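You operate a simulated robot arm through the tools that you are given. There is no shell and no other tool. Be economical: measure what you need, move in short steps, check, and stop when the job is done.

You are at the controls of a simulated two-armed robot. One attempt, no reset.

TASK
On the flat end of the bench, fold the rag in half.

The check looks at the end state, three seconds after you hand in, the way a careful person would. Anything else that was tipped, shoved, dropped, spilled or broken makes it a failure. Flat cloth is picked up by pressing the open fingertips on it (5 to 10 N) and closing them slowly along it; thin cloth reads only 2 to 8 mm in the jaws.

THE ROBOT
Two 7-joint arms with two-finger parallel grippers on one trunk, on a base that drives. Base frame: it is fixed to the floor where the robot stands at the start and does not move with it; the origin is under the middle of the robot, x ahead of it, y to its left, z up. Units: mm, degrees, N and s.
The left shoulder is at the start at [70, 133, 1201], the right one opposite. Places, roughly: flat end of the bench [600, 200, 900]. Payload 1.57 kg a hand.
The TCP of each hand is the grasp point between the finger pads, 30 mm short of the fingertips. In the tool frame z runs along the fingers and y along their closing line. Largest opening 80 mm; finger width 17, thickness 12; the body of the gripper, 40 by 82 mm, starts 80 mm behind the TCP.
Orientation is told as [roll, pitch, yaw] about the base's x, y, z axes, in that order, counted from this pose: with the fingers straight down and closing along the base's y, the tool's x points along the base's -x, its y along +y and its z along -z.

THE INTERFACE
- The arms move only by the tool step_arm. It takes "left_rows", "right_rows" or both (then of equal length, played together; a hand with none holds still); each is text: rows parted by semicolons, each of 7 numbers parted by spaces: the shift along the base's x, y, z in units of 100 mm (1.0 is 100 mm), then the turn, a rotation vector about the base's x, y, z in units of 60 degrees (1.0 is 60 degrees), then the closure in counts, from 0 (fully open) to 255 (shut). In form: x y z rx ry rz claw; .... A call has 1 to 12 rows; each row is the pose to reach, as a shift and turn from the pose commanded when the call began. A call with a number of a shift or a turn outside -1 to 1 is refused whole. Each row takes 0.2 s and may step no farther than 50 mm and 8.6 degrees from the row before; otherwise, or with a gripper value out of range, the whole call is refused. Where a pose cannot be reached the arm comes as near as it can. A force on the tool above 40 N (or 10 N above the force at the start of the call, whichever is more), or a blocked arm, ends the call early, and 0.2 s more pass. Each finger travels about 153 mm/s and halts on what it meets, pressing with about 28 N; the grip force reading is that of the motor and also rises with nothing between the fingers. The clock runs only during rows and for 0.2 s after the last one: add rows that repeat a pose to give the fingers time. It gives the time, the measured TCP pose, the force on the tool (base axes), the opening and the grip force at its end, in the units of the frame above (readings bear some noise), and new pictures: "pictures" is both (left out), scene, wrist or none (wrist: the cameras of the hands that moved).
- Cameras (640 x 400 px; columns grow to the right, rows downward): "scene" is now at [128, -18.3, 1411.4]; the picture's right is [-0.24, -0.97, 0.00], its down [-0.72, 0.18, -0.68] and it looks along [0.66, -0.16, -0.74] (base axes); focal length 248 px, centre (320, 200). "left" rides on the left gripper at [72, 7, -122] in its tool frame; the picture's right is [-0.09, 1.00, 0.00], its down [-0.84, -0.08, -0.54] and it looks along [-0.54, -0.05, 0.84] (tool axes); focal length 238 px, centre (320, 200). "right" rides on the right gripper at [72, -7, -122] in its tool frame; the picture's right is [0.09, 1.00, 0.00], its down [-0.84, 0.08, -0.54] and it looks along [-0.54, 0.05, 0.84] (tool axes); focal length 238 px, centre (320, 200). There is no depth. A picture from a camera that has moved, and an enlarged one, comes with that camera's place and axes in the base frame and with its lens.
- slide_trunk(by): slides the trunk up (or, below 0, down) by that many mm; the arms and the scene camera ride with it, the base frame stays. It gives what a move gives, with no picture.
- base_move(legs): drives the robot by 1 to 6 legs, each [ahead, left, turn to the left] in mm, mm and degrees, along the robot's own axes; the way and the turn of a leg run together, so that a leg with both is an arc; at most 1500 mm and 180 degrees a leg. The arms and the cameras ride along, it lands a little off, and it stops where it bumps. It gives what a move gives, and a new picture of the scene camera.
- turn_head(pan, tilt): turns the head with the scene camera to pan (to the left, within 86 degrees either way) and tilt (down, from -29 to 69), counted from straight ahead of the robot. It gives what a move gives, and a new picture of the scene camera.
- enlarge(camera, box): a new picture of the part [left, top, right, bottom] of that camera's present view, enlarged. It takes no simulated time.
- sign_off(): hands the job in; it is judged then, once.

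Go step by step. Nothing tells you exact positions but the pictures and the camera data: compare them with the known pose of the tool, close in by small moves and look again before you grip or let go. The budget is 120 turns and 260 pictures, counting those below and the enlarged ones. Unless the task says otherwise, let go and move clear before handing in, and close with one line.

The tools are called after "Call:" as a command line: name --argument value ..., lists and objects as JSON in quotes. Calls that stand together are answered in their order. step_arm: Moves the arms, as the interface text tells. Its arguments: {"type":"object","properties":{"left_rows":{"type":"string"},"right_rows":{"type":"string"},"pictures":{"type":"string","enum":["both","scene","wrist","none"]}},"required":[]} The other tools are called the same way: slide_trunk (by) slides the trunk up or down; base_move (legs) drives the base; turn_head (pan, tilt) turns the head that bears the scene camera; enlarge (camera, box) takes an enlarged picture of a part of a camera's view; sign_off () hands the job in.

At the start:

```text
time: 0.0
left_position: [465.8, 145.6, 1053.5]
left_orientation: [0.0, 0.0, 0.1]
left_ft_force: [0.1, 0.1, -0.1]
left_finger_gap: 79.9
left_grasp_force: 0.0
right_position: [432.2, -228.1, 1093.5]
right_orientation: [0.0, 0.1, -0.1]
right_ft_force: [-0.1, 1.2, 0.2]
right_finger_gap: 80.2
right_grasp_force: 0.1
trunk travel left (down, up): [-775.0, 165.0]
robot x, y, heading: [-1.2, -0.4, 0.1]
head pan, tilt: [-13.9, 47.5]
```

scene: 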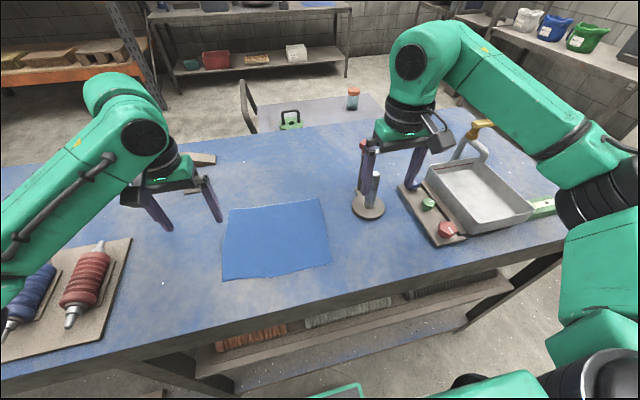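
right: 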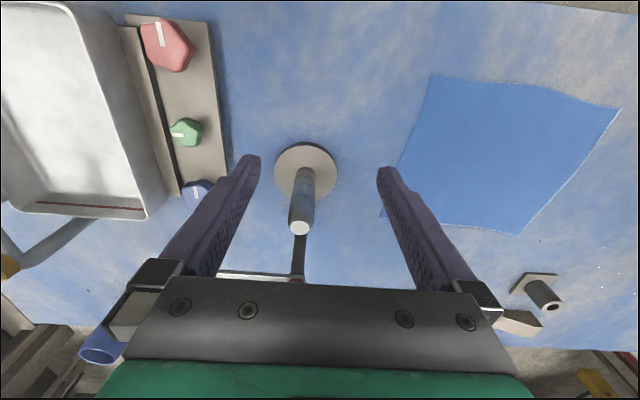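
left: 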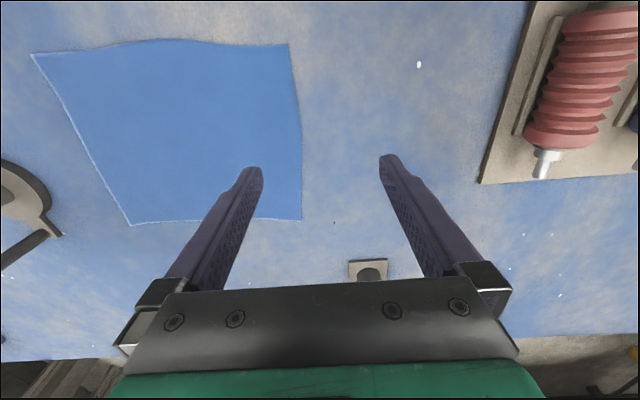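

The rag lies flat at roughly x 402–639, y −146–140. I plan to fold its near edge over onto its far edge with both hands, so first I'll take a closer look.

Call:
enlarge --camera "scene" --box '[200, 180, 400, 305]'

Call:
step_arm --left_rows "-0.03 0 0 0 0 -0.14 0;-0.06 0 0 0 0 -0.28 0;-0.09 0 0 0 0 -0.42 0;-0.12 0 0 0 0 -0.56 0;-0.15 0 0 0 0 -0.7 0;-0.18 0 0 0 0 -0.84 0;-0.2 0 0 0 0 -0.98 0" --right_rows "0 0 0 0 0 -0.14 0;0 0.1 0 0 0 -0.28 0;0 0.2 0 0 0 -0.42 0;0 0.3 0 0 0 -0.56 0;0 0.4 0 0 0 -0.7 0;0 0.5 0 0 0 -0.84 0;0 0.6 0 0 0 -0.98 0" --pictures "scene"

```text
3.20 times, centred on (300, 242) of scene
camera zoom: at [128.0, -18.3, 1411.4], right [-0.24, -0.97, 0.0], down [-0.72, 0.18, -0.68], along [0.66, -0.16, -0.74], focal length 793 px, centre (384, 64)
```

zoom: 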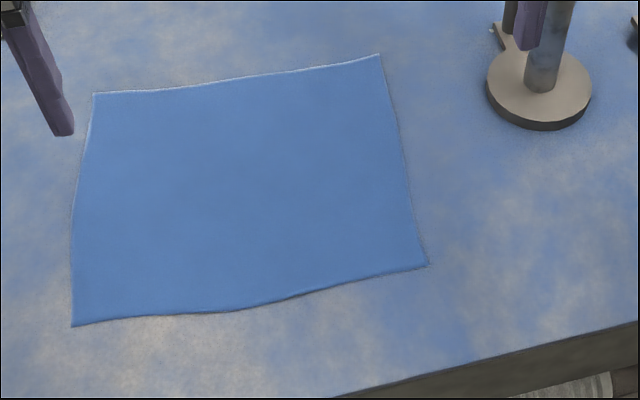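

```text
time: 1.6
left_position: [446.0, 145.4, 1054.7]
left_orientation: [-0.2, -0.1, -58.9]
left_ft_force: [0.2, -0.7, 0.4]
left_finger_gap: 80.0
left_grasp_force: 0.1
right_position: [432.0, -168.5, 1093.9]
right_orientation: [0.0, 0.1, -59.0]
right_ft_force: [-0.1, -1.1, 0.0]
right_finger_gap: 79.9
right_grasp_force: 0.1
trunk travel left (down, up): [-775.0, 165.0]
robot x, y, heading: [-1.5, 1.5, 0.0]
head pan, tilt: [-13.9, 47.5]
camera scene: at [128.1, -17.7, 1411.4], right [-0.24, -0.97, 0.0], down [-0.72, 0.18, -0.68], along [0.66, -0.16, -0.74], focal length 248 px, centre (320, 200)
```

scene: 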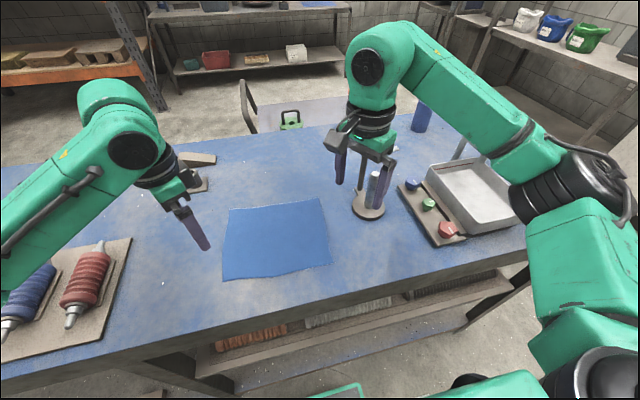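

Yaw is working and the corners now come out at A(639,125), B(624,−134), C(404,−118), D(417,139). Next I finish the 90° turn so the fingers close along x, and go above the two near corners.

Call:
step_arm --left_rows "-0.02 -0.07 -0.2 0 0 -0.13 80;-0.04 -0.14 -0.4 0 0 -0.26 120;-0.06 -0.21 -0.6 0 0 -0.39 160;-0.08 -0.28 -0.8 0 0 -0.52 160;-0.08 -0.30 -0.95 0 0 -0.52 160" --right_rows "-0.01 0.15 -0.2 0 0 -0.13 80;-0.02 0.3 -0.4 0 0 -0.26 120;-0.03 0.45 -0.6 0 0 -0.39 160;-0.05 0.6 -0.8 0 0 -0.52 160;-0.05 0.735 -1.0 0 0 -0.52 160"

```text
time: 2.8
left_position: [437.6, 114.7, 959.3]
left_orientation: [-0.1, 0.0, -90.1]
left_ft_force: [-1.5, -0.3, 0.6]
left_finger_gap: 29.5
left_grasp_force: 0.0
right_position: [427.4, -95.4, 990.9]
right_orientation: [0.0, 0.0, -90.1]
right_ft_force: [0.7, 0.3, 0.1]
right_finger_gap: 30.1
right_grasp_force: 0.0
trunk travel left (down, up): [-775.0, 165.0]
robot x, y, heading: [1.6, 4.1, -0.2]
head pan, tilt: [-13.9, 47.5]
camera scene: at [128.6, -17.8, 1411.4], right [-0.24, -0.97, 0.0], down [-0.72, 0.18, -0.68], along [0.66, -0.16, -0.74], focal length 248 px, centre (320, 200)
camera right: at [419.2, -21.7, 1114.7], right [1.0, 0.09, 0.0], down [0.08, -0.84, 0.54], along [0.05, -0.54, -0.84], focal length 238 px, centre (320, 200)
camera left: at [444.0, 187.5, 1081.2], right [1.0, -0.09, 0.0], down [-0.08, -0.84, 0.54], along [-0.05, -0.54, -0.84], focal length 238 px, centre (320, 200)
```

scene: 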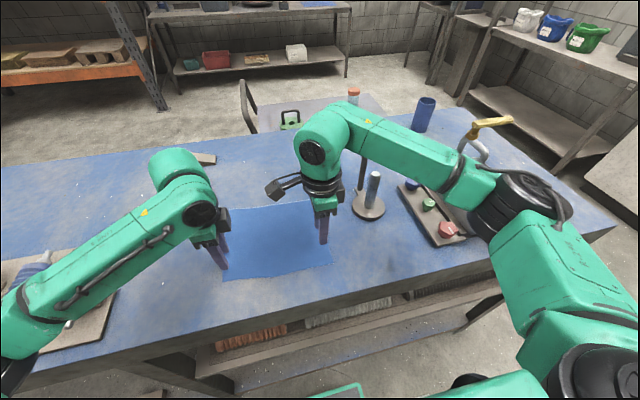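
right: 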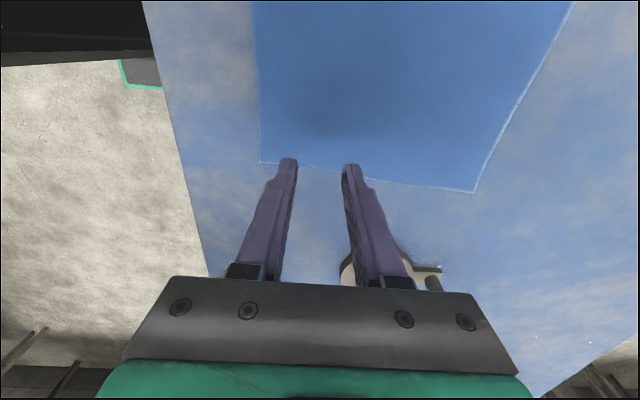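
left: 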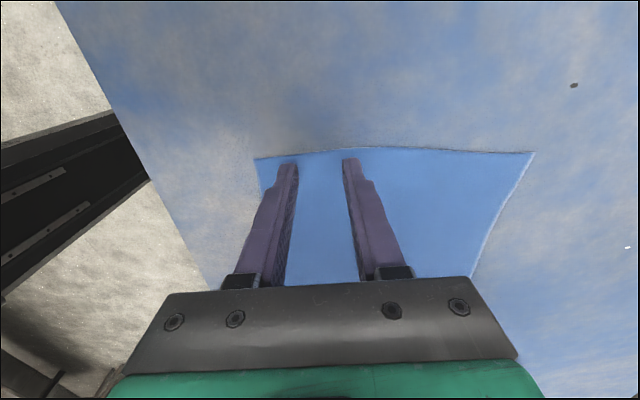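

The wrist and scene views only agree if the cloth lies at z≈920, so the tips are just above it. The corrected corners are A(592,112), B(578,−124), C(377,−110), D(390,124), so I'll re-aim.

Call:
step_arm --left_rows "-0.1 -0.05 0.05 0 0 0 160;-0.27 -0.15 0.05 0 0 0 160;-0.27 -0.15 0 0 0 0 160" --right_rows "-0.1 0.05 0 0 0 0 160;-0.26 0.07 -0.15 0 0 0 160;-0.26 0.07 -0.31 0 0 0 160"

```text
time: 3.6
left_position: [410.1, 100.0, 959.1]
left_orientation: [0.0, 0.0, -90.0]
left_ft_force: [0.1, 0.4, -0.3]
left_finger_gap: 30.1
left_grasp_force: 0.1
right_position: [400.7, -87.8, 962.1]
right_orientation: [0.0, 0.0, -90.0]
right_ft_force: [-0.1, 0.2, -0.7]
right_finger_gap: 29.8
right_grasp_force: 0.1
trunk travel left (down, up): [-775.0, 165.0]
robot x, y, heading: [0.2, -1.3, 0.0]
head pan, tilt: [-13.9, 47.5]
camera scene: at [128.7, -18.3, 1411.3], right [-0.24, -0.97, 0.0], down [-0.72, 0.18, -0.68], along [0.66, -0.16, -0.74], focal length 248 px, centre (320, 200)
camera right: at [392.2, -15.7, 1084.5], right [1.0, 0.09, 0.0], down [0.08, -0.84, 0.54], along [0.05, -0.54, -0.84], focal length 238 px, centre (320, 200)
camera left: at [417.7, 172.3, 1080.8], right [1.0, -0.09, 0.0], down [-0.08, -0.84, 0.54], along [-0.05, -0.54, -0.84], focal length 238 px, centre (320, 200)
```

scene: 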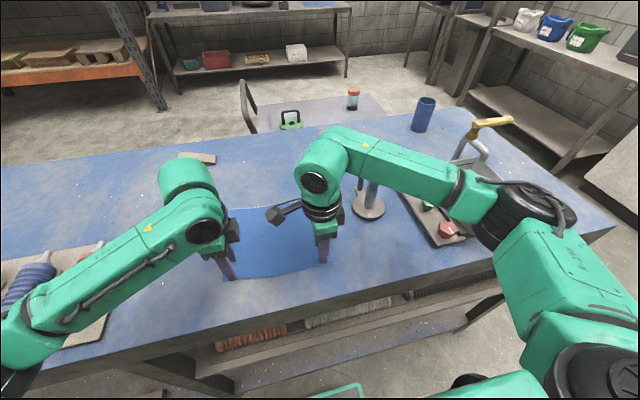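
right: 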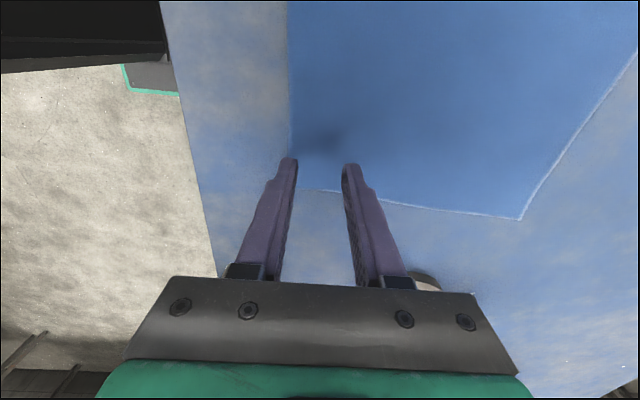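
left: 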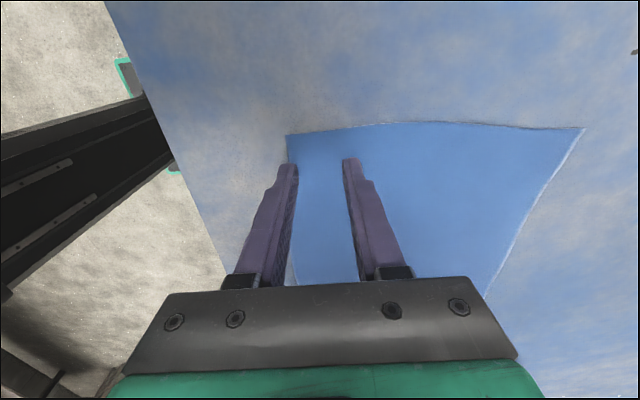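

Both near fingertips sit over the near edge. I nudge 5 mm inward and lower to about the contact height.

Call:
step_arm --left_rows "0.05 0 -0.03 0 0 0 160;0.05 0 -0.06 0 0 0 160;0.05 0 -0.08 0 0 0 160;0.05 0 -0.08 0 0 0 160" --right_rows "0.05 0 -0.04 0 0 0 160;0.05 0 -0.08 0 0 0 160;0.05 0 -0.10 0 0 0 160;0.05 0 -0.10 0 0 0 160" --pictures "none"

```text
time: 4.6
left_position: [415.5, 101.4, 952.6]
left_orientation: [0.0, 0.0, -90.0]
left_ft_force: [0.5, -0.6, 3.5]
left_finger_gap: 29.7
left_grasp_force: 0.0
right_position: [405.3, -90.0, 952.5]
right_orientation: [-0.1, 0.1, -90.0]
right_ft_force: [-0.1, 0.7, 1.5]
right_finger_gap: 29.7
right_grasp_force: 0.0
trunk travel left (down, up): [-775.0, 165.0]
robot x, y, heading: [0.8, -3.5, 0.1]
head pan, tilt: [-13.9, 47.5]
```

Call:
step_arm --left_rows "0 0 -0.02 0 0 0 160;0 0 -0.03 0 0 0 160" --right_rows "0 0 -0.02 0 0 0 160;0 0 -0.04 0 0 0 160" --pictures "none"

```text
time: 5.2
left_position: [413.2, 100.4, 952.3]
left_orientation: [0.5, 0.0, -89.9]
left_ft_force: [4.4, 1.6, 23.8]
left_finger_gap: 26.4
left_grasp_force: 0.0
right_position: [405.1, -89.9, 951.2]
right_orientation: [0.4, 0.1, -90.1]
right_ft_force: [3.9, -2.2, 24.7]
right_finger_gap: 27.6
right_grasp_force: 0.0
trunk travel left (down, up): [-775.0, 165.0]
robot x, y, heading: [-2.0, 0.1, 0.2]
head pan, tilt: [-13.9, 47.5]
```

The contact is a bit too firm at about 24 N. I'll ease off 2 mm and close slowly.

Call:
step_arm --left_rows "0 0 0.02 0 0 0 160;0 0 0.02 0 0 0 168;0 0 0.02 0 0 0 178;0 0 0.02 0 0 0 188;0 0 0.02 0 0 0 198;0 0 0.02 0 0 0 208;0 0 0.02 0 0 0 218;0 0 0.02 0 0 0 228;0 0 0.02 0 0 0 238;0 0 0.02 0 0 0 248;0 0 0.02 0 0 0 255;0 0 0.02 0 0 0 255" --right_rows "0 0 0.02 0 0 0 160;0 0 0.02 0 0 0 168;0 0 0.02 0 0 0 178;0 0 0.02 0 0 0 188;0 0 0.02 0 0 0 198;0 0 0.02 0 0 0 208;0 0 0.02 0 0 0 218;0 0 0.02 0 0 0 228;0 0 0.02 0 0 0 238;0 0 0.02 0 0 0 248;0 0 0.02 0 0 0 255;0 0 0.02 0 0 0 255"

```text
time: 7.8
left_position: [413.0, 100.0, 952.3]
left_orientation: [0.3, 0.0, -90.0]
left_ft_force: [-1.5, -0.1, 10.7]
left_finger_gap: 0.0
left_grasp_force: 21.5
right_position: [403.4, -90.3, 952.2]
right_orientation: [0.2, 0.0, -89.9]
right_ft_force: [-2.2, -0.2, 11.9]
right_finger_gap: 0.1
right_grasp_force: 20.8
trunk travel left (down, up): [-775.0, 165.0]
robot x, y, heading: [1.4, -1.9, -0.2]
head pan, tilt: [-13.9, 47.5]
camera scene: at [123.3, -18.4, 1411.9], right [-0.24, -0.97, 0.0], down [-0.71, 0.18, -0.68], along [0.66, -0.16, -0.73], focal length 248 px, centre (320, 200)
camera right: at [394.7, -16.4, 1074.3], right [1.0, 0.09, 0.0], down [0.08, -0.84, 0.54], along [0.05, -0.54, -0.84], focal length 238 px, centre (320, 200)
camera left: at [419.6, 172.5, 1073.5], right [1.0, -0.09, 0.0], down [-0.08, -0.84, 0.54], along [-0.05, -0.54, -0.84], focal length 238 px, centre (320, 200)
```

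scene: 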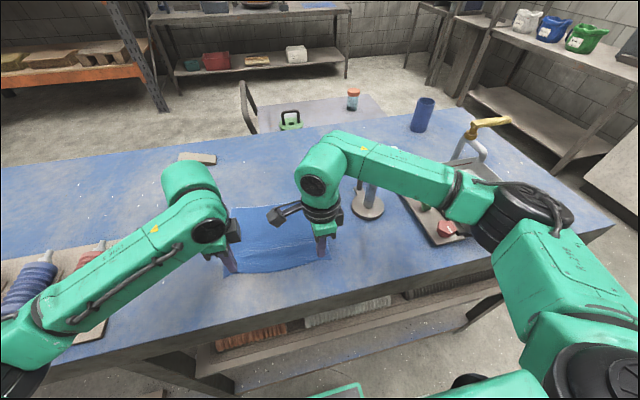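
right: 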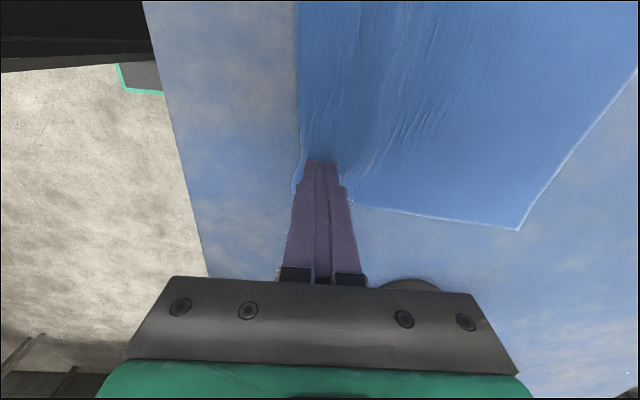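
left: 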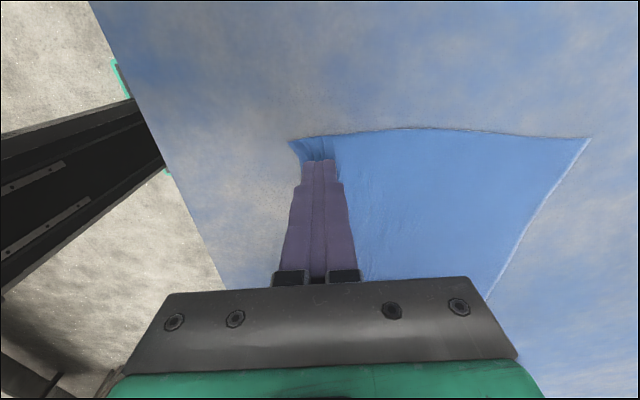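

The cloth is bunched, but the gap reads 0, so the grip is uncertain. I'll lift slightly to test.

Call:
step_arm --left_rows "0 0 0.1 0 0 0 255;0 0 0.25 0 0 0 255" --right_rows "0 0 0.1 0 0 0 255;0 0 0.25 0 0 0 255" --pictures "wrist"

```text
time: 8.4
left_position: [415.4, 99.0, 975.3]
left_orientation: [0.1, 0.2, -90.0]
left_ft_force: [-0.1, -0.7, -0.1]
left_finger_gap: 0.0
left_grasp_force: 21.4
right_position: [404.4, -89.9, 974.8]
right_orientation: [0.0, -0.1, -89.9]
right_ft_force: [-0.8, -0.5, -0.4]
right_finger_gap: 0.1
right_grasp_force: 21.1
trunk travel left (down, up): [-775.0, 165.0]
robot x, y, heading: [2.2, 0.5, 0.0]
head pan, tilt: [-13.9, 47.5]
camera right: at [397.0, -16.9, 1097.4], right [1.0, 0.09, 0.0], down [0.08, -0.84, 0.54], along [0.05, -0.54, -0.84], focal length 238 px, centre (320, 200)
camera left: at [422.4, 172.3, 1097.2], right [1.0, -0.09, 0.0], down [-0.08, -0.84, 0.54], along [-0.05, -0.54, -0.84], focal length 238 px, centre (320, 200)
```

right: 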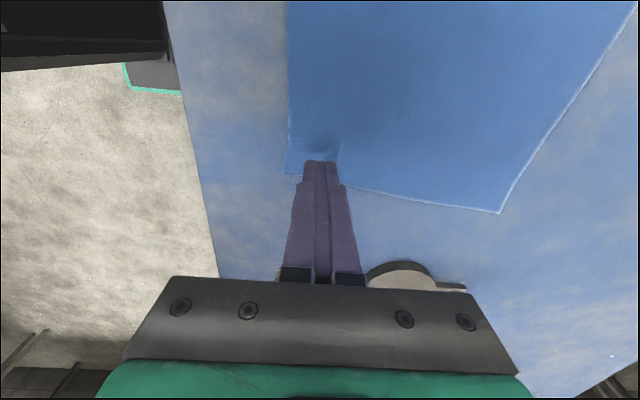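
left: 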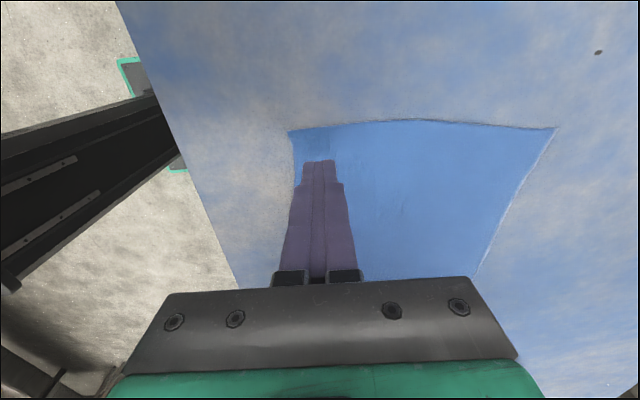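

The grip missed and the cloth slid out flat again. I'll turn back so the fingers close along y, parallel to the near edge, so there's no tuck, and use a wider opening so the cloth buckles.

Call:
step_arm --left_rows "0 0 0.2 0 0 0.14 200;0 0 0.3 0 0 0.28 150;-0.05 0 0.3 0 0 0.42 120;-0.1 -0.05 0.3 0 0 0.56 100;-0.15 -0.1 0.3 0 0 0.7 100;-0.17 -0.15 0.3 0 0 0.84 100;-0.17 -0.15 0.3 0 0 0.98 100" --right_rows "0 0 0.2 0 0 0.14 200;0 0 0.3 0 0 0.28 150;-0.05 0.05 0.3 0 0 0.42 120;-0.1 0.1 0.3 0 0 0.56 100;-0.15 0.15 0.3 0 0 0.7 100;-0.15 0.2 0.3 0 0 0.84 100;-0.15 0.2 0.3 0 0 0.98 100" --pictures "none"

Call:
step_arm --left_rows "0 0 -0.1 0 0 0.14 100;0 0 -0.2 0 0 0.28 100;0 0 -0.3 0 0 0.42 100;0 0 -0.35 0 0 0.52 100;0 0 -0.35 0 0 0.52 100" --right_rows "0 0 -0.1 0 0 0.14 100;0 0 -0.2 0 0 0.28 100;0 0 -0.3 0 0 0.42 100;0 0 -0.35 0 0 0.52 100;0 0 -0.35 0 0 0.52 100"

```text
time: 10.0
left_position: [398.8, 85.2, 1006.0]
left_orientation: [0.0, 0.0, -31.1]
left_ft_force: [0.5, -0.5, -0.3]
left_finger_gap: 48.6
left_grasp_force: 0.1
right_position: [391.1, -68.5, 1005.4]
right_orientation: [0.1, 0.0, -31.1]
right_ft_force: [0.0, -0.8, -0.1]
right_finger_gap: 48.7
right_grasp_force: 0.1
trunk travel left (down, up): [-775.0, 165.0]
robot x, y, heading: [-1.0, 1.3, -0.2]
head pan, tilt: [-13.9, 47.5]
```

```text
time: 11.2
left_position: [398.1, 85.4, 969.9]
left_orientation: [0.0, 0.1, 0.1]
left_ft_force: [-0.1, -0.8, -0.2]
left_finger_gap: 48.7
left_grasp_force: 0.1
right_position: [390.8, -68.6, 969.5]
right_orientation: [-0.1, -0.1, 0.1]
right_ft_force: [0.4, 0.1, 0.9]
right_finger_gap: 48.6
right_grasp_force: 0.0
trunk travel left (down, up): [-775.0, 165.0]
robot x, y, heading: [-2.4, -0.4, -0.2]
head pan, tilt: [-13.9, 47.5]
camera scene: at [127.9, -18.3, 1411.4], right [-0.24, -0.97, 0.0], down [-0.72, 0.18, -0.68], along [0.66, -0.16, -0.74], focal length 248 px, centre (320, 200)
camera right: at [317.9, -74.6, 1092.4], right [-0.09, 1.0, 0.0], down [0.84, 0.08, 0.54], along [0.54, 0.05, -0.84], focal length 238 px, centre (320, 200)
camera left: at [327.0, 92.3, 1092.2], right [0.09, 1.0, 0.0], down [0.84, -0.08, 0.54], along [0.54, -0.05, -0.84], focal length 238 px, centre (320, 200)
```

scene: 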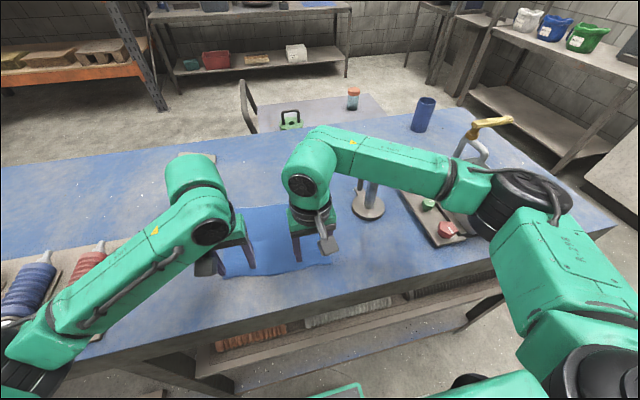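
right: 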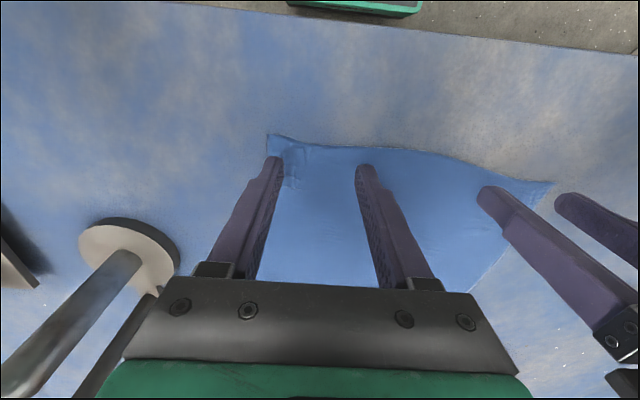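
left: 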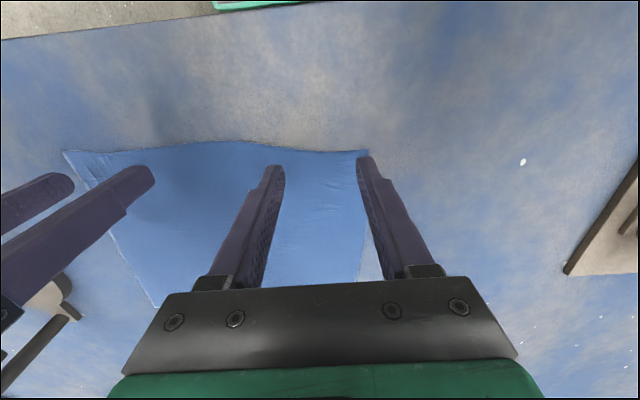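

Nearly aligned. I shift a little farther onto the cloth and lower to just above contact.

Call:
step_arm --left_rows "0.05 -0.1 -0.05 0 0 0 100;0.05 -0.1 -0.12 0 0 0 100;0.05 -0.1 -0.17 0 0 0 100;0.05 -0.1 -0.18 0 0 0 100" --right_rows "0.02 0.1 -0.05 0 0 0 100;0.02 0.1 -0.12 0 0 0 100;0.02 0.1 -0.17 0 0 0 100;0.02 0.1 -0.18 0 0 0 100" --pictures "none"

```text
time: 12.2
left_position: [403.4, 74.2, 954.4]
left_orientation: [0.0, 0.0, 0.0]
left_ft_force: [0.3, -0.4, -0.2]
left_finger_gap: 48.5
left_grasp_force: 0.1
right_position: [392.2, -58.2, 952.1]
right_orientation: [0.0, -0.1, 0.0]
right_ft_force: [-0.1, 0.6, 1.5]
right_finger_gap: 48.8
right_grasp_force: 0.0
trunk travel left (down, up): [-775.0, 165.0]
robot x, y, heading: [-0.0, -1.0, -0.0]
head pan, tilt: [-13.9, 47.5]
```

Call:
step_arm --left_rows "0 0 -0.02 0 0 0 100;0 0 -0.02 0 0 0 100" --right_rows "0 0 -0.02 0 0 0 100;0 0 -0.02 0 0 0 100" --pictures "none"

```text
time: 12.8
left_position: [402.1, 74.2, 951.9]
left_orientation: [-0.1, -0.1, 0.0]
left_ft_force: [0.9, -0.5, 1.4]
left_finger_gap: 48.9
left_grasp_force: 0.1
right_position: [392.2, -58.3, 951.4]
right_orientation: [0.1, -0.2, 0.0]
right_ft_force: [2.7, -1.6, 18.2]
right_finger_gap: 48.8
right_grasp_force: 0.2
trunk travel left (down, up): [-775.0, 165.0]
robot x, y, heading: [-1.6, 2.2, -0.0]
head pan, tilt: [-13.9, 47.5]
```

Call:
step_arm --left_rows "0 0 -0.01 0 0 0 100;0 0 -0.01 0 0 0 112;0 0 -0.01 0 0 0 124;0 0 -0.01 0 0 0 136;0 0 -0.01 0 0 0 148;0 0 -0.01 0 0 0 160;0 0 -0.01 0 0 0 172;0 0 -0.01 0 0 0 180" --right_rows "0 0 0.01 0 0 0 100;0 0 0.01 0 0 0 112;0 0 0.01 0 0 0 124;0 0 0.01 0 0 0 136;0 0 0.01 0 0 0 148;0 0 0.01 0 0 0 160;0 0 0.01 0 0 0 172;0 0 0.01 0 0 0 180" --pictures "wrist"

```text
time: 14.6
left_position: [400.8, 73.5, 951.8]
left_orientation: [0.0, -0.2, -0.1]
left_ft_force: [1.5, -1.4, 23.0]
left_finger_gap: 22.2
left_grasp_force: 0.1
right_position: [390.9, -60.0, 951.1]
right_orientation: [0.0, -0.1, 0.0]
right_ft_force: [0.1, 0.9, 2.6]
right_finger_gap: 23.7
right_grasp_force: 0.0
trunk travel left (down, up): [-775.0, 165.0]
robot x, y, heading: [-0.3, 2.1, -0.3]
head pan, tilt: [-13.9, 47.5]
camera right: at [317.0, -65.1, 1074.4], right [-0.09, 1.0, 0.0], down [0.84, 0.08, 0.54], along [0.54, 0.05, -0.84], focal length 238 px, centre (320, 200)
camera left: at [329.5, 81.6, 1073.2], right [0.09, 1.0, 0.0], down [0.83, -0.08, 0.55], along [0.54, -0.05, -0.84], focal length 238 px, centre (320, 200)
```

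right: 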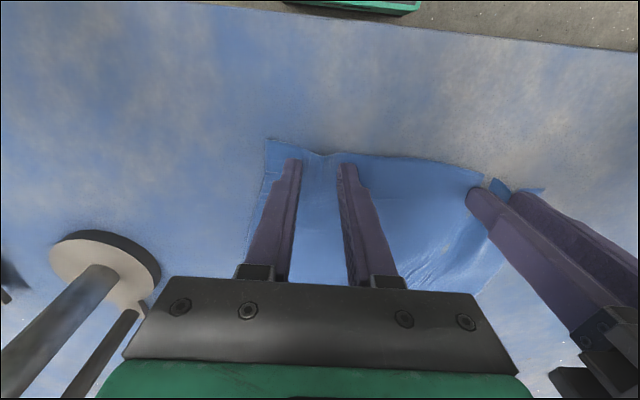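
left: 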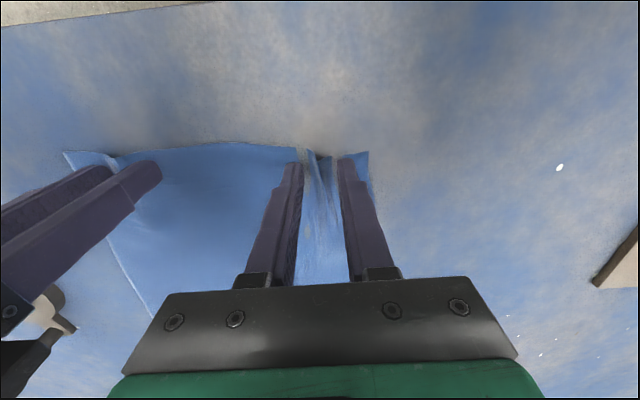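

The left has a ridge forming between its fingers, and the right less so. I press the right a little more and finish closing.

Call:
step_arm --left_rows "0 0 0.005 0 0 0 180;0 0 0.005 0 0 0 190;0 0 0.005 0 0 0 200;0 0 0.005 0 0 0 210;0 0 0.005 0 0 0 220;0 0 0.005 0 0 0 230;0 0 0.005 0 0 0 240;0 0 0.005 0 0 0 250;0 0 0.005 0 0 0 255;0 0 0.005 0 0 0 255" --right_rows "0 0 -0.015 0 0 0 180;0 0 -0.015 0 0 0 190;0 0 -0.015 0 0 0 200;0 0 -0.015 0 0 0 210;0 0 -0.015 0 0 0 220;0 0 -0.015 0 0 0 230;0 0 -0.015 0 0 0 240;0 0 -0.015 0 0 0 250;0 0 -0.015 0 0 0 255;0 0 -0.015 0 0 0 255" --pictures "wrist"

```text
time: 16.8
left_position: [400.6, 72.2, 952.0]
left_orientation: [-0.5, -0.2, -0.2]
left_ft_force: [-4.5, -32.9, 13.3]
left_finger_gap: 3.7
left_grasp_force: 23.7
right_position: [390.0, -56.1, 951.5]
right_orientation: [0.5, -0.4, 0.2]
right_ft_force: [0.4, 35.5, 12.8]
right_finger_gap: 3.9
right_grasp_force: 24.8
trunk travel left (down, up): [-775.0, 165.0]
robot x, y, heading: [-1.1, 1.9, 0.1]
head pan, tilt: [-13.9, 47.5]
camera right: at [316.1, -62.7, 1074.0], right [-0.09, 1.0, 0.01], down [0.83, 0.07, 0.55], along [0.55, 0.06, -0.84], focal length 238 px, centre (320, 200)
camera left: at [328.0, 81.2, 1073.1], right [0.09, 1.0, -0.01], down [0.83, -0.07, 0.55], along [0.54, -0.06, -0.84], focal length 238 px, centre (320, 200)
```

right: 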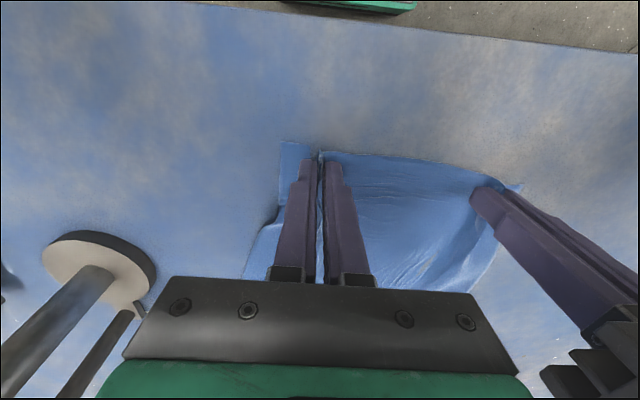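
left: 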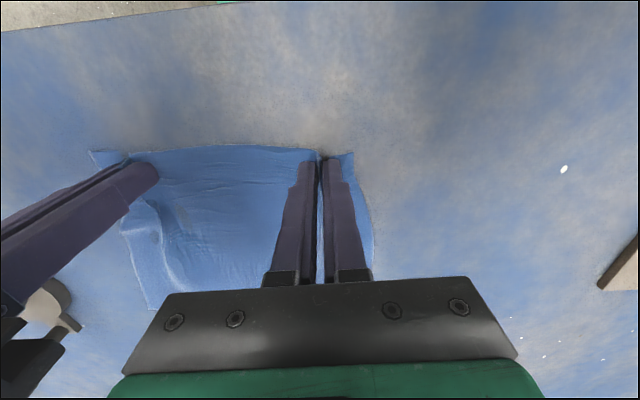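

Both hands hold cloth (gaps 3.7 and 3.9 mm), but it is pulled taut between them. I relax it inward and lift slightly.

Call:
step_arm --left_rows "0 -0.03 0.02 0 0 0 255;0 -0.07 0.1 0 0 0 255;0.02 -0.08 0.2 0 0 0 255;0.04 -0.08 0.3 0 0 0 255" --right_rows "0 0.03 0.02 0 0 0 255;0 0.07 0.1 0 0 0 255;0.02 0.08 0.2 0 0 0 255;0.04 0.08 0.3 0 0 0 255"

```text
time: 17.8
left_position: [409.1, 67.6, 980.1]
left_orientation: [0.2, 0.2, 0.3]
left_ft_force: [-0.7, -3.4, 0.1]
left_finger_gap: 2.6
left_grasp_force: 23.8
right_position: [397.1, -53.0, 978.6]
right_orientation: [-0.3, 0.0, -0.1]
right_ft_force: [0.3, 3.7, 0.8]
right_finger_gap: 2.6
right_grasp_force: 23.8
trunk travel left (down, up): [-775.0, 165.0]
robot x, y, heading: [-0.9, -2.2, 0.1]
head pan, tilt: [-13.9, 47.5]
camera scene: at [128.5, -18.3, 1411.3], right [-0.24, -0.97, 0.0], down [-0.72, 0.18, -0.68], along [0.66, -0.16, -0.74], focal length 248 px, centre (320, 200)
camera right: at [324.4, -57.2, 1101.2], right [-0.09, 1.0, 0.0], down [0.84, 0.08, 0.54], along [0.54, 0.05, -0.84], focal length 238 px, centre (320, 200)
camera left: at [336.6, 74.9, 1101.6], right [0.09, 1.0, 0.0], down [0.84, -0.08, 0.54], along [0.54, -0.05, -0.84], focal length 238 px, centre (320, 200)
```

scene: 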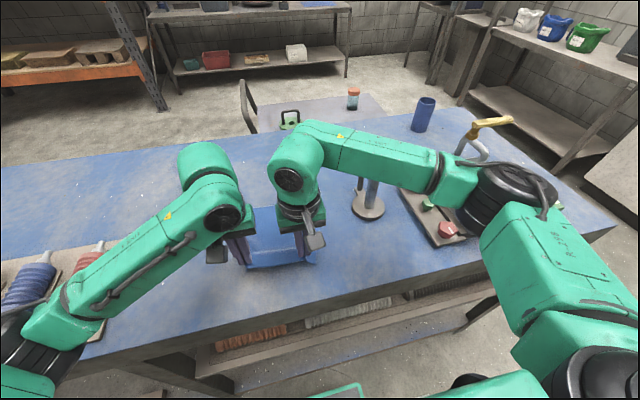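
right: 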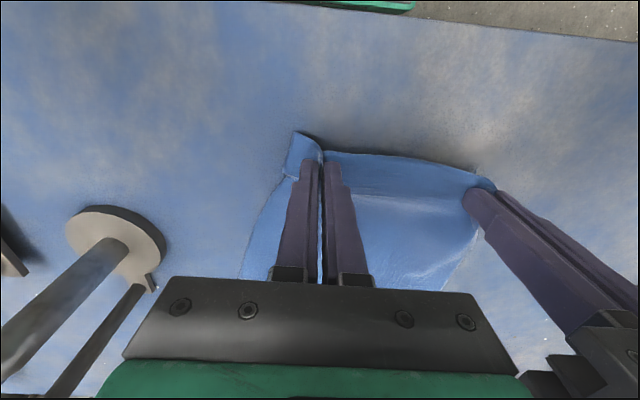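
left: 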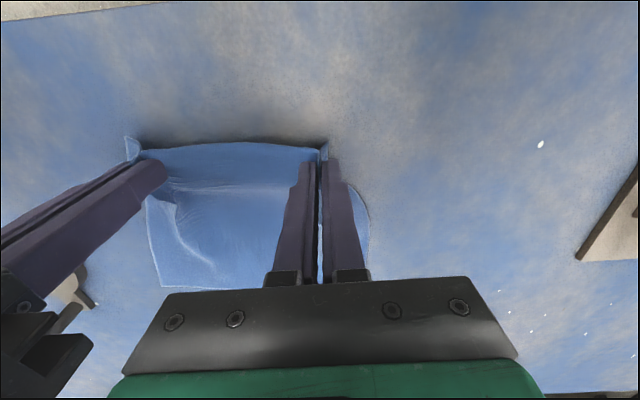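

Both corners are held with the cloth relaxed. I carry the near edge up and over to the midpoint of the fold, then look.

Call:
step_arm --left_rows "0.1 0 0.2 0 0 0 255;0.25 -0.01 0.4 0 0 0 255;0.45 -0.03 0.55 0 0 0 255;0.65 -0.04 0.62 0 0 0 255;0.85 -0.05 0.64 0 0 0 255;0.85 -0.05 0.64 0 0 0 255" --right_rows "0.1 0 0.2 0 0 0 255;0.25 -0.01 0.4 0 0 0 255;0.45 -0.03 0.55 0 0 0 255;0.65 -0.04 0.62 0 0 0 255;0.85 -0.05 0.64 0 0 0 255;0.85 -0.05 0.64 0 0 0 255"

```text
time: 19.2
left_position: [491.3, 62.2, 1045.4]
left_orientation: [0.0, 0.1, 0.0]
left_ft_force: [-0.5, 0.5, 0.7]
left_finger_gap: 2.5
left_grasp_force: 24.0
right_position: [482.0, -54.7, 1043.6]
right_orientation: [0.0, 0.0, 0.0]
right_ft_force: [-0.7, 0.4, 0.0]
right_finger_gap: 2.5
right_grasp_force: 23.7
trunk travel left (down, up): [-775.0, 165.0]
robot x, y, heading: [-3.5, -0.0, -0.2]
head pan, tilt: [-13.9, 47.5]
camera scene: at [127.4, -18.3, 1411.5], right [-0.24, -0.97, 0.0], down [-0.72, 0.18, -0.68], along [0.66, -0.16, -0.74], focal length 248 px, centre (320, 200)
camera right: at [408.4, -60.9, 1166.3], right [-0.09, 1.0, 0.0], down [0.84, 0.08, 0.54], along [0.54, 0.05, -0.84], focal length 238 px, centre (320, 200)
camera left: at [420.0, 69.3, 1166.7], right [0.09, 1.0, 0.0], down [0.84, -0.08, 0.54], along [0.54, -0.05, -0.84], focal length 238 px, centre (320, 200)
```

scene: 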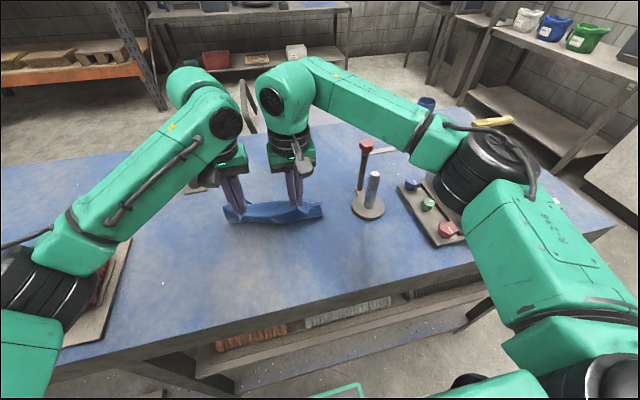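
right: 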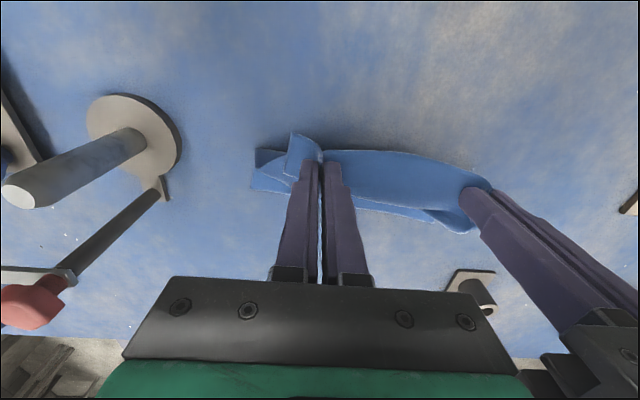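
left: 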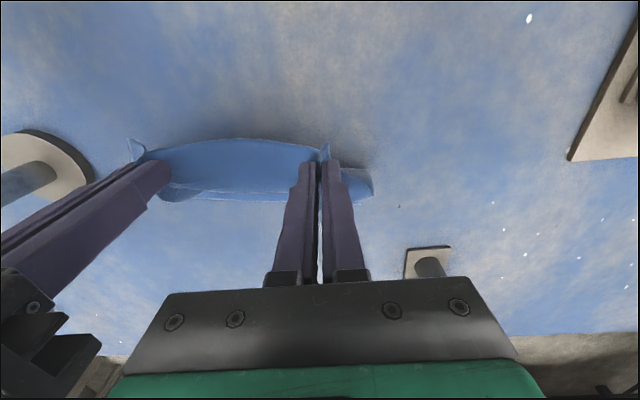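

The curtain is up and I need to see how much cloth still rests on the bench, so I zoom in.

Call:
enlarge --camera "scene" --box '[200, 150, 360, 250]'

Call:
enlarge --camera "left" --box '[110, 110, 430, 310]'

```text
4.00 times, centred on (280, 200) of scene
camera zoom: at [127.4, -18.3, 1411.5], right [-0.24, -0.97, 0.0], down [-0.72, 0.18, -0.68], along [0.66, -0.16, -0.74], focal length 992 px, centre (480, 200)
```

zoom: 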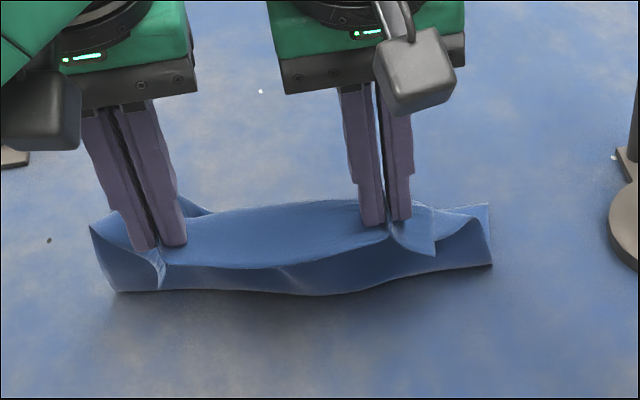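

```text
2.00 times, centred on (270, 210) of left
camera zoom: at [420.0, 69.3, 1166.7], right [0.09, 1.0, 0.0], down [0.84, -0.08, 0.54], along [0.54, -0.05, -0.84], focal length 477 px, centre (420, 180)
```

zoom: 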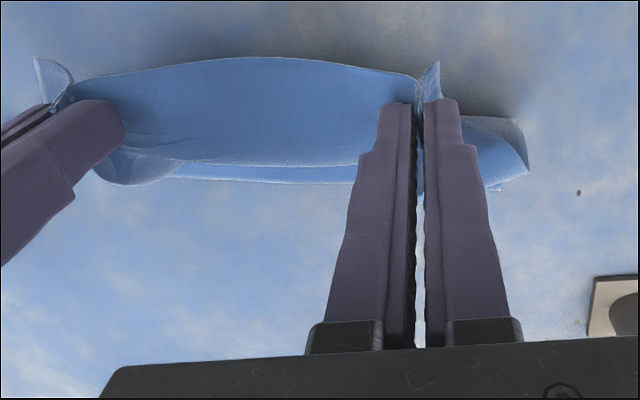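

The grip clamps the cloth horizontally, so too much of it lifted off the bench. I'll drag the rag about 80 mm back toward the robot so it lies flat again and I have reach to pitch the hands during the fold.

Call:
step_arm --left_rows "-0.2 0 -0.1 0 0 0 255;-0.4 0 -0.2 0 0 0 255;-0.6 0.02 -0.35 0 0 0 255;-0.8 0.05 -0.5 0 0 0 255;-1.0 0.05 -0.62 0 0 0 255" --right_rows "-0.2 0 -0.1 0 0 0 255;-0.4 0 -0.2 0 0 0 255;-0.6 0.0 -0.35 0 0 0 255;-0.8 0 -0.5 0 0 0 255;-1.0 0 -0.6 0 0 0 255" --pictures "none"

Call:
step_arm --left_rows "-0.2 0 -0.05 0 0 0 255;-0.4 0 -0.1 0 0 0 255;-0.6 0.0 -0.15 0 0 0 255;-0.75 0 -0.2 0 0 0 255;-0.75 0 -0.2 0 0 0 255" --right_rows "-0.2 0 -0.05 0 0 0 255;-0.4 0 -0.1 0 0 0 255;-0.6 0.0 -0.15 0 0 0 255;-0.75 0 -0.2 0 0 0 255;-0.75 0 -0.2 0 0 0 255"

```text
time: 20.4
left_position: [390.0, 66.3, 982.3]
left_orientation: [-0.2, 0.1, 0.0]
left_ft_force: [-0.8, -8.8, -0.3]
left_finger_gap: 2.7
left_grasp_force: 23.6
right_position: [380.7, -54.9, 984.3]
right_orientation: [0.0, -0.1, 0.0]
right_ft_force: [0.6, 8.9, -0.7]
right_finger_gap: 2.7
right_grasp_force: 23.6
trunk travel left (down, up): [-775.0, 165.0]
robot x, y, heading: [-3.4, -1.3, -0.2]
head pan, tilt: [-13.9, 47.5]
```

```text
time: 21.6
left_position: [316.7, 67.6, 961.1]
left_orientation: [-0.1, 0.1, 0.0]
left_ft_force: [-0.1, -10.8, 0.6]
left_finger_gap: 2.7
left_grasp_force: 23.8
right_position: [306.8, -56.2, 962.4]
right_orientation: [0.0, -0.1, 0.0]
right_ft_force: [0.5, 10.2, -0.1]
right_finger_gap: 2.6
right_grasp_force: 23.6
trunk travel left (down, up): [-775.0, 165.0]
robot x, y, heading: [2.0, 3.4, 0.2]
head pan, tilt: [-13.9, 47.5]
camera scene: at [128.4, -18.3, 1411.3], right [-0.24, -0.97, 0.0], down [-0.72, 0.18, -0.68], along [0.66, -0.16, -0.74], focal length 248 px, centre (320, 200)
camera right: at [233.5, -61.2, 1085.9], right [-0.09, 1.0, 0.0], down [0.84, 0.08, 0.54], along [0.54, 0.05, -0.84], focal length 238 px, centre (320, 200)
camera left: at [245.6, 74.0, 1083.3], right [0.09, 1.0, 0.0], down [0.84, -0.08, 0.54], along [0.54, -0.05, -0.84], focal length 238 px, centre (320, 200)
```

scene: 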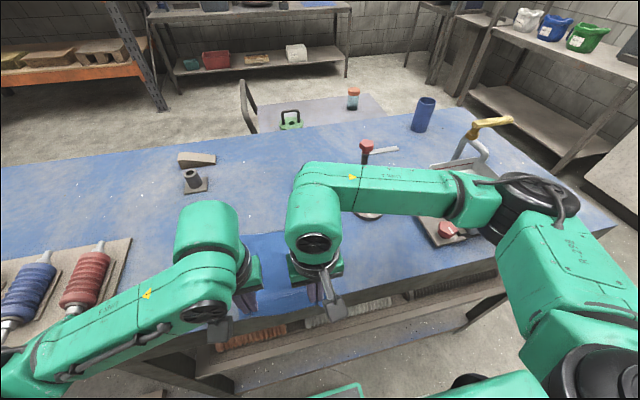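
right: 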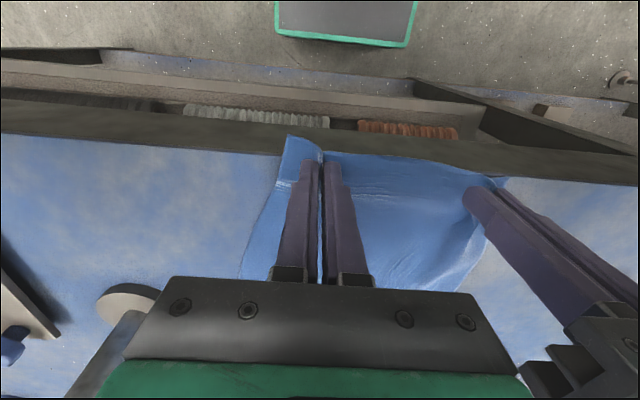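
left: 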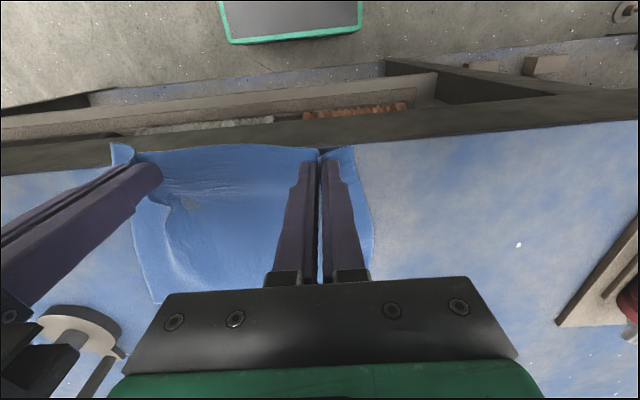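

The rag lies flat again with its near edge at the bench edge (x≈300). Now I begin the fold again, this time pitching both hands with the flap.

Call:
step_arm --left_rows "0.046 -0.02 0.01 0 0.117 0 255;0.109 -0.04 0.106 0 0.233 0 255;0.188 -0.05 0.197 0 0.35 0 255;0.28 -0.05 0.278 0 0.467 0 255;0.408 -0.05 0.368 0 0.583 0 255;0.54 -0.05 0.43 0 0.7 0 255;0.69 -0.05 0.468 0 0.833 0 255" --right_rows "0.046 0.02 0.01 0 0.117 0 255;0.109 0.03 0.106 0 0.233 0 255;0.188 0.03 0.197 0 0.35 0 255;0.28 0.03 0.278 0 0.467 0 255;0.408 0.03 0.368 0 0.583 0 255;0.54 0.03 0.43 0 0.7 0 255;0.69 0.03 0.468 0 0.833 0 255"

Call:
enlarge --camera "scene" --box '[180, 200, 372, 320]'

```text
time: 23.2
left_position: [388.3, 61.0, 1008.2]
left_orientation: [0.0, 50.2, 0.0]
left_ft_force: [0.1, -0.1, -0.7]
left_finger_gap: 2.4
left_grasp_force: 23.9
right_position: [380.1, -52.3, 1009.6]
right_orientation: [0.2, 50.0, 0.1]
right_ft_force: [0.2, -1.1, -0.5]
right_finger_gap: 2.4
right_grasp_force: 23.4
trunk travel left (down, up): [-775.0, 165.0]
robot x, y, heading: [-0.5, -1.8, 0.1]
head pan, tilt: [-13.9, 47.5]
camera scene: at [130.3, -18.7, 1411.1], right [-0.24, -0.97, 0.0], down [-0.72, 0.18, -0.67], along [0.65, -0.16, -0.74], focal length 248 px, centre (320, 200)
camera right: at [425.0, -58.9, 1144.1], right [-0.06, 1.0, 0.07], down [0.95, 0.08, -0.29], along [-0.3, 0.05, -0.95], focal length 238 px, centre (320, 200)
camera left: at [435.6, 68.2, 1141.4], right [0.06, 1.0, -0.07], down [0.95, -0.08, -0.29], along [-0.3, -0.05, -0.95], focal length 238 px, centre (320, 200)
```

scene: 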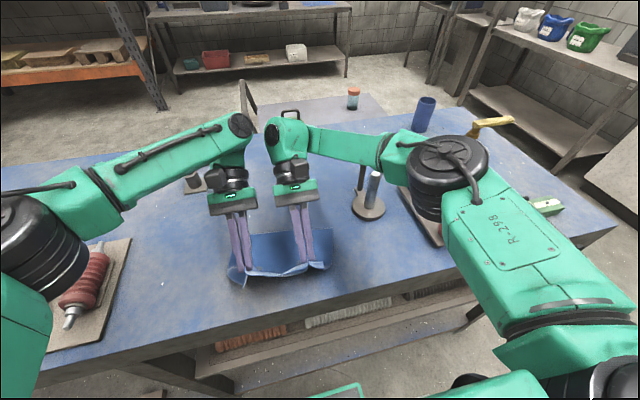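
right: 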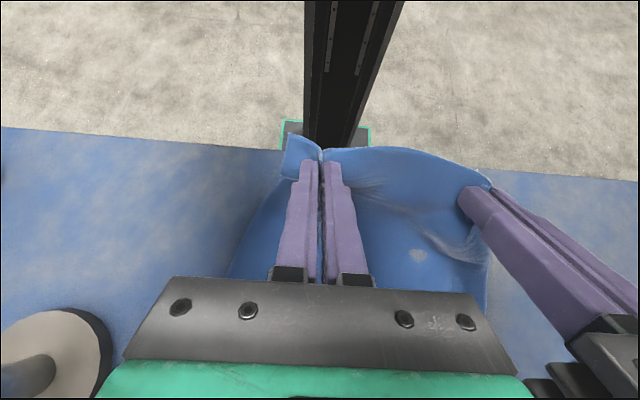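
left: 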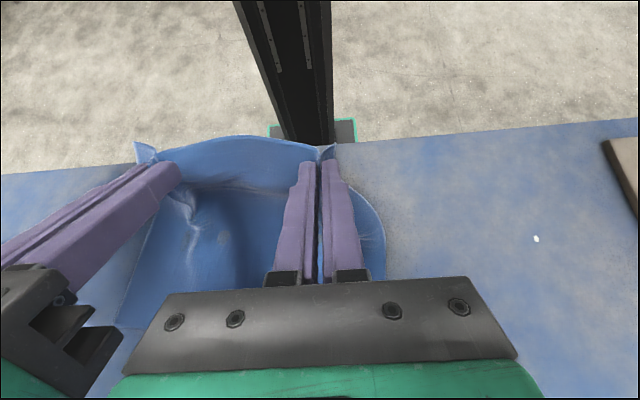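

```text
3.33 times, centred on (276, 260) of scene
camera zoom: at [130.3, -18.7, 1411.1], right [-0.24, -0.97, 0.0], down [-0.72, 0.18, -0.67], along [0.65, -0.16, -0.74], focal length 826 px, centre (467, 0)
```

zoom: 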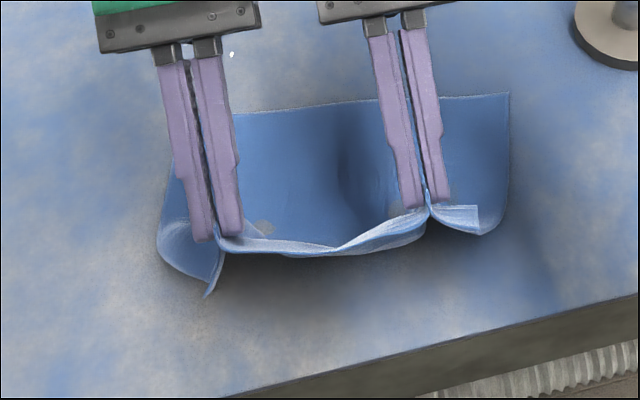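

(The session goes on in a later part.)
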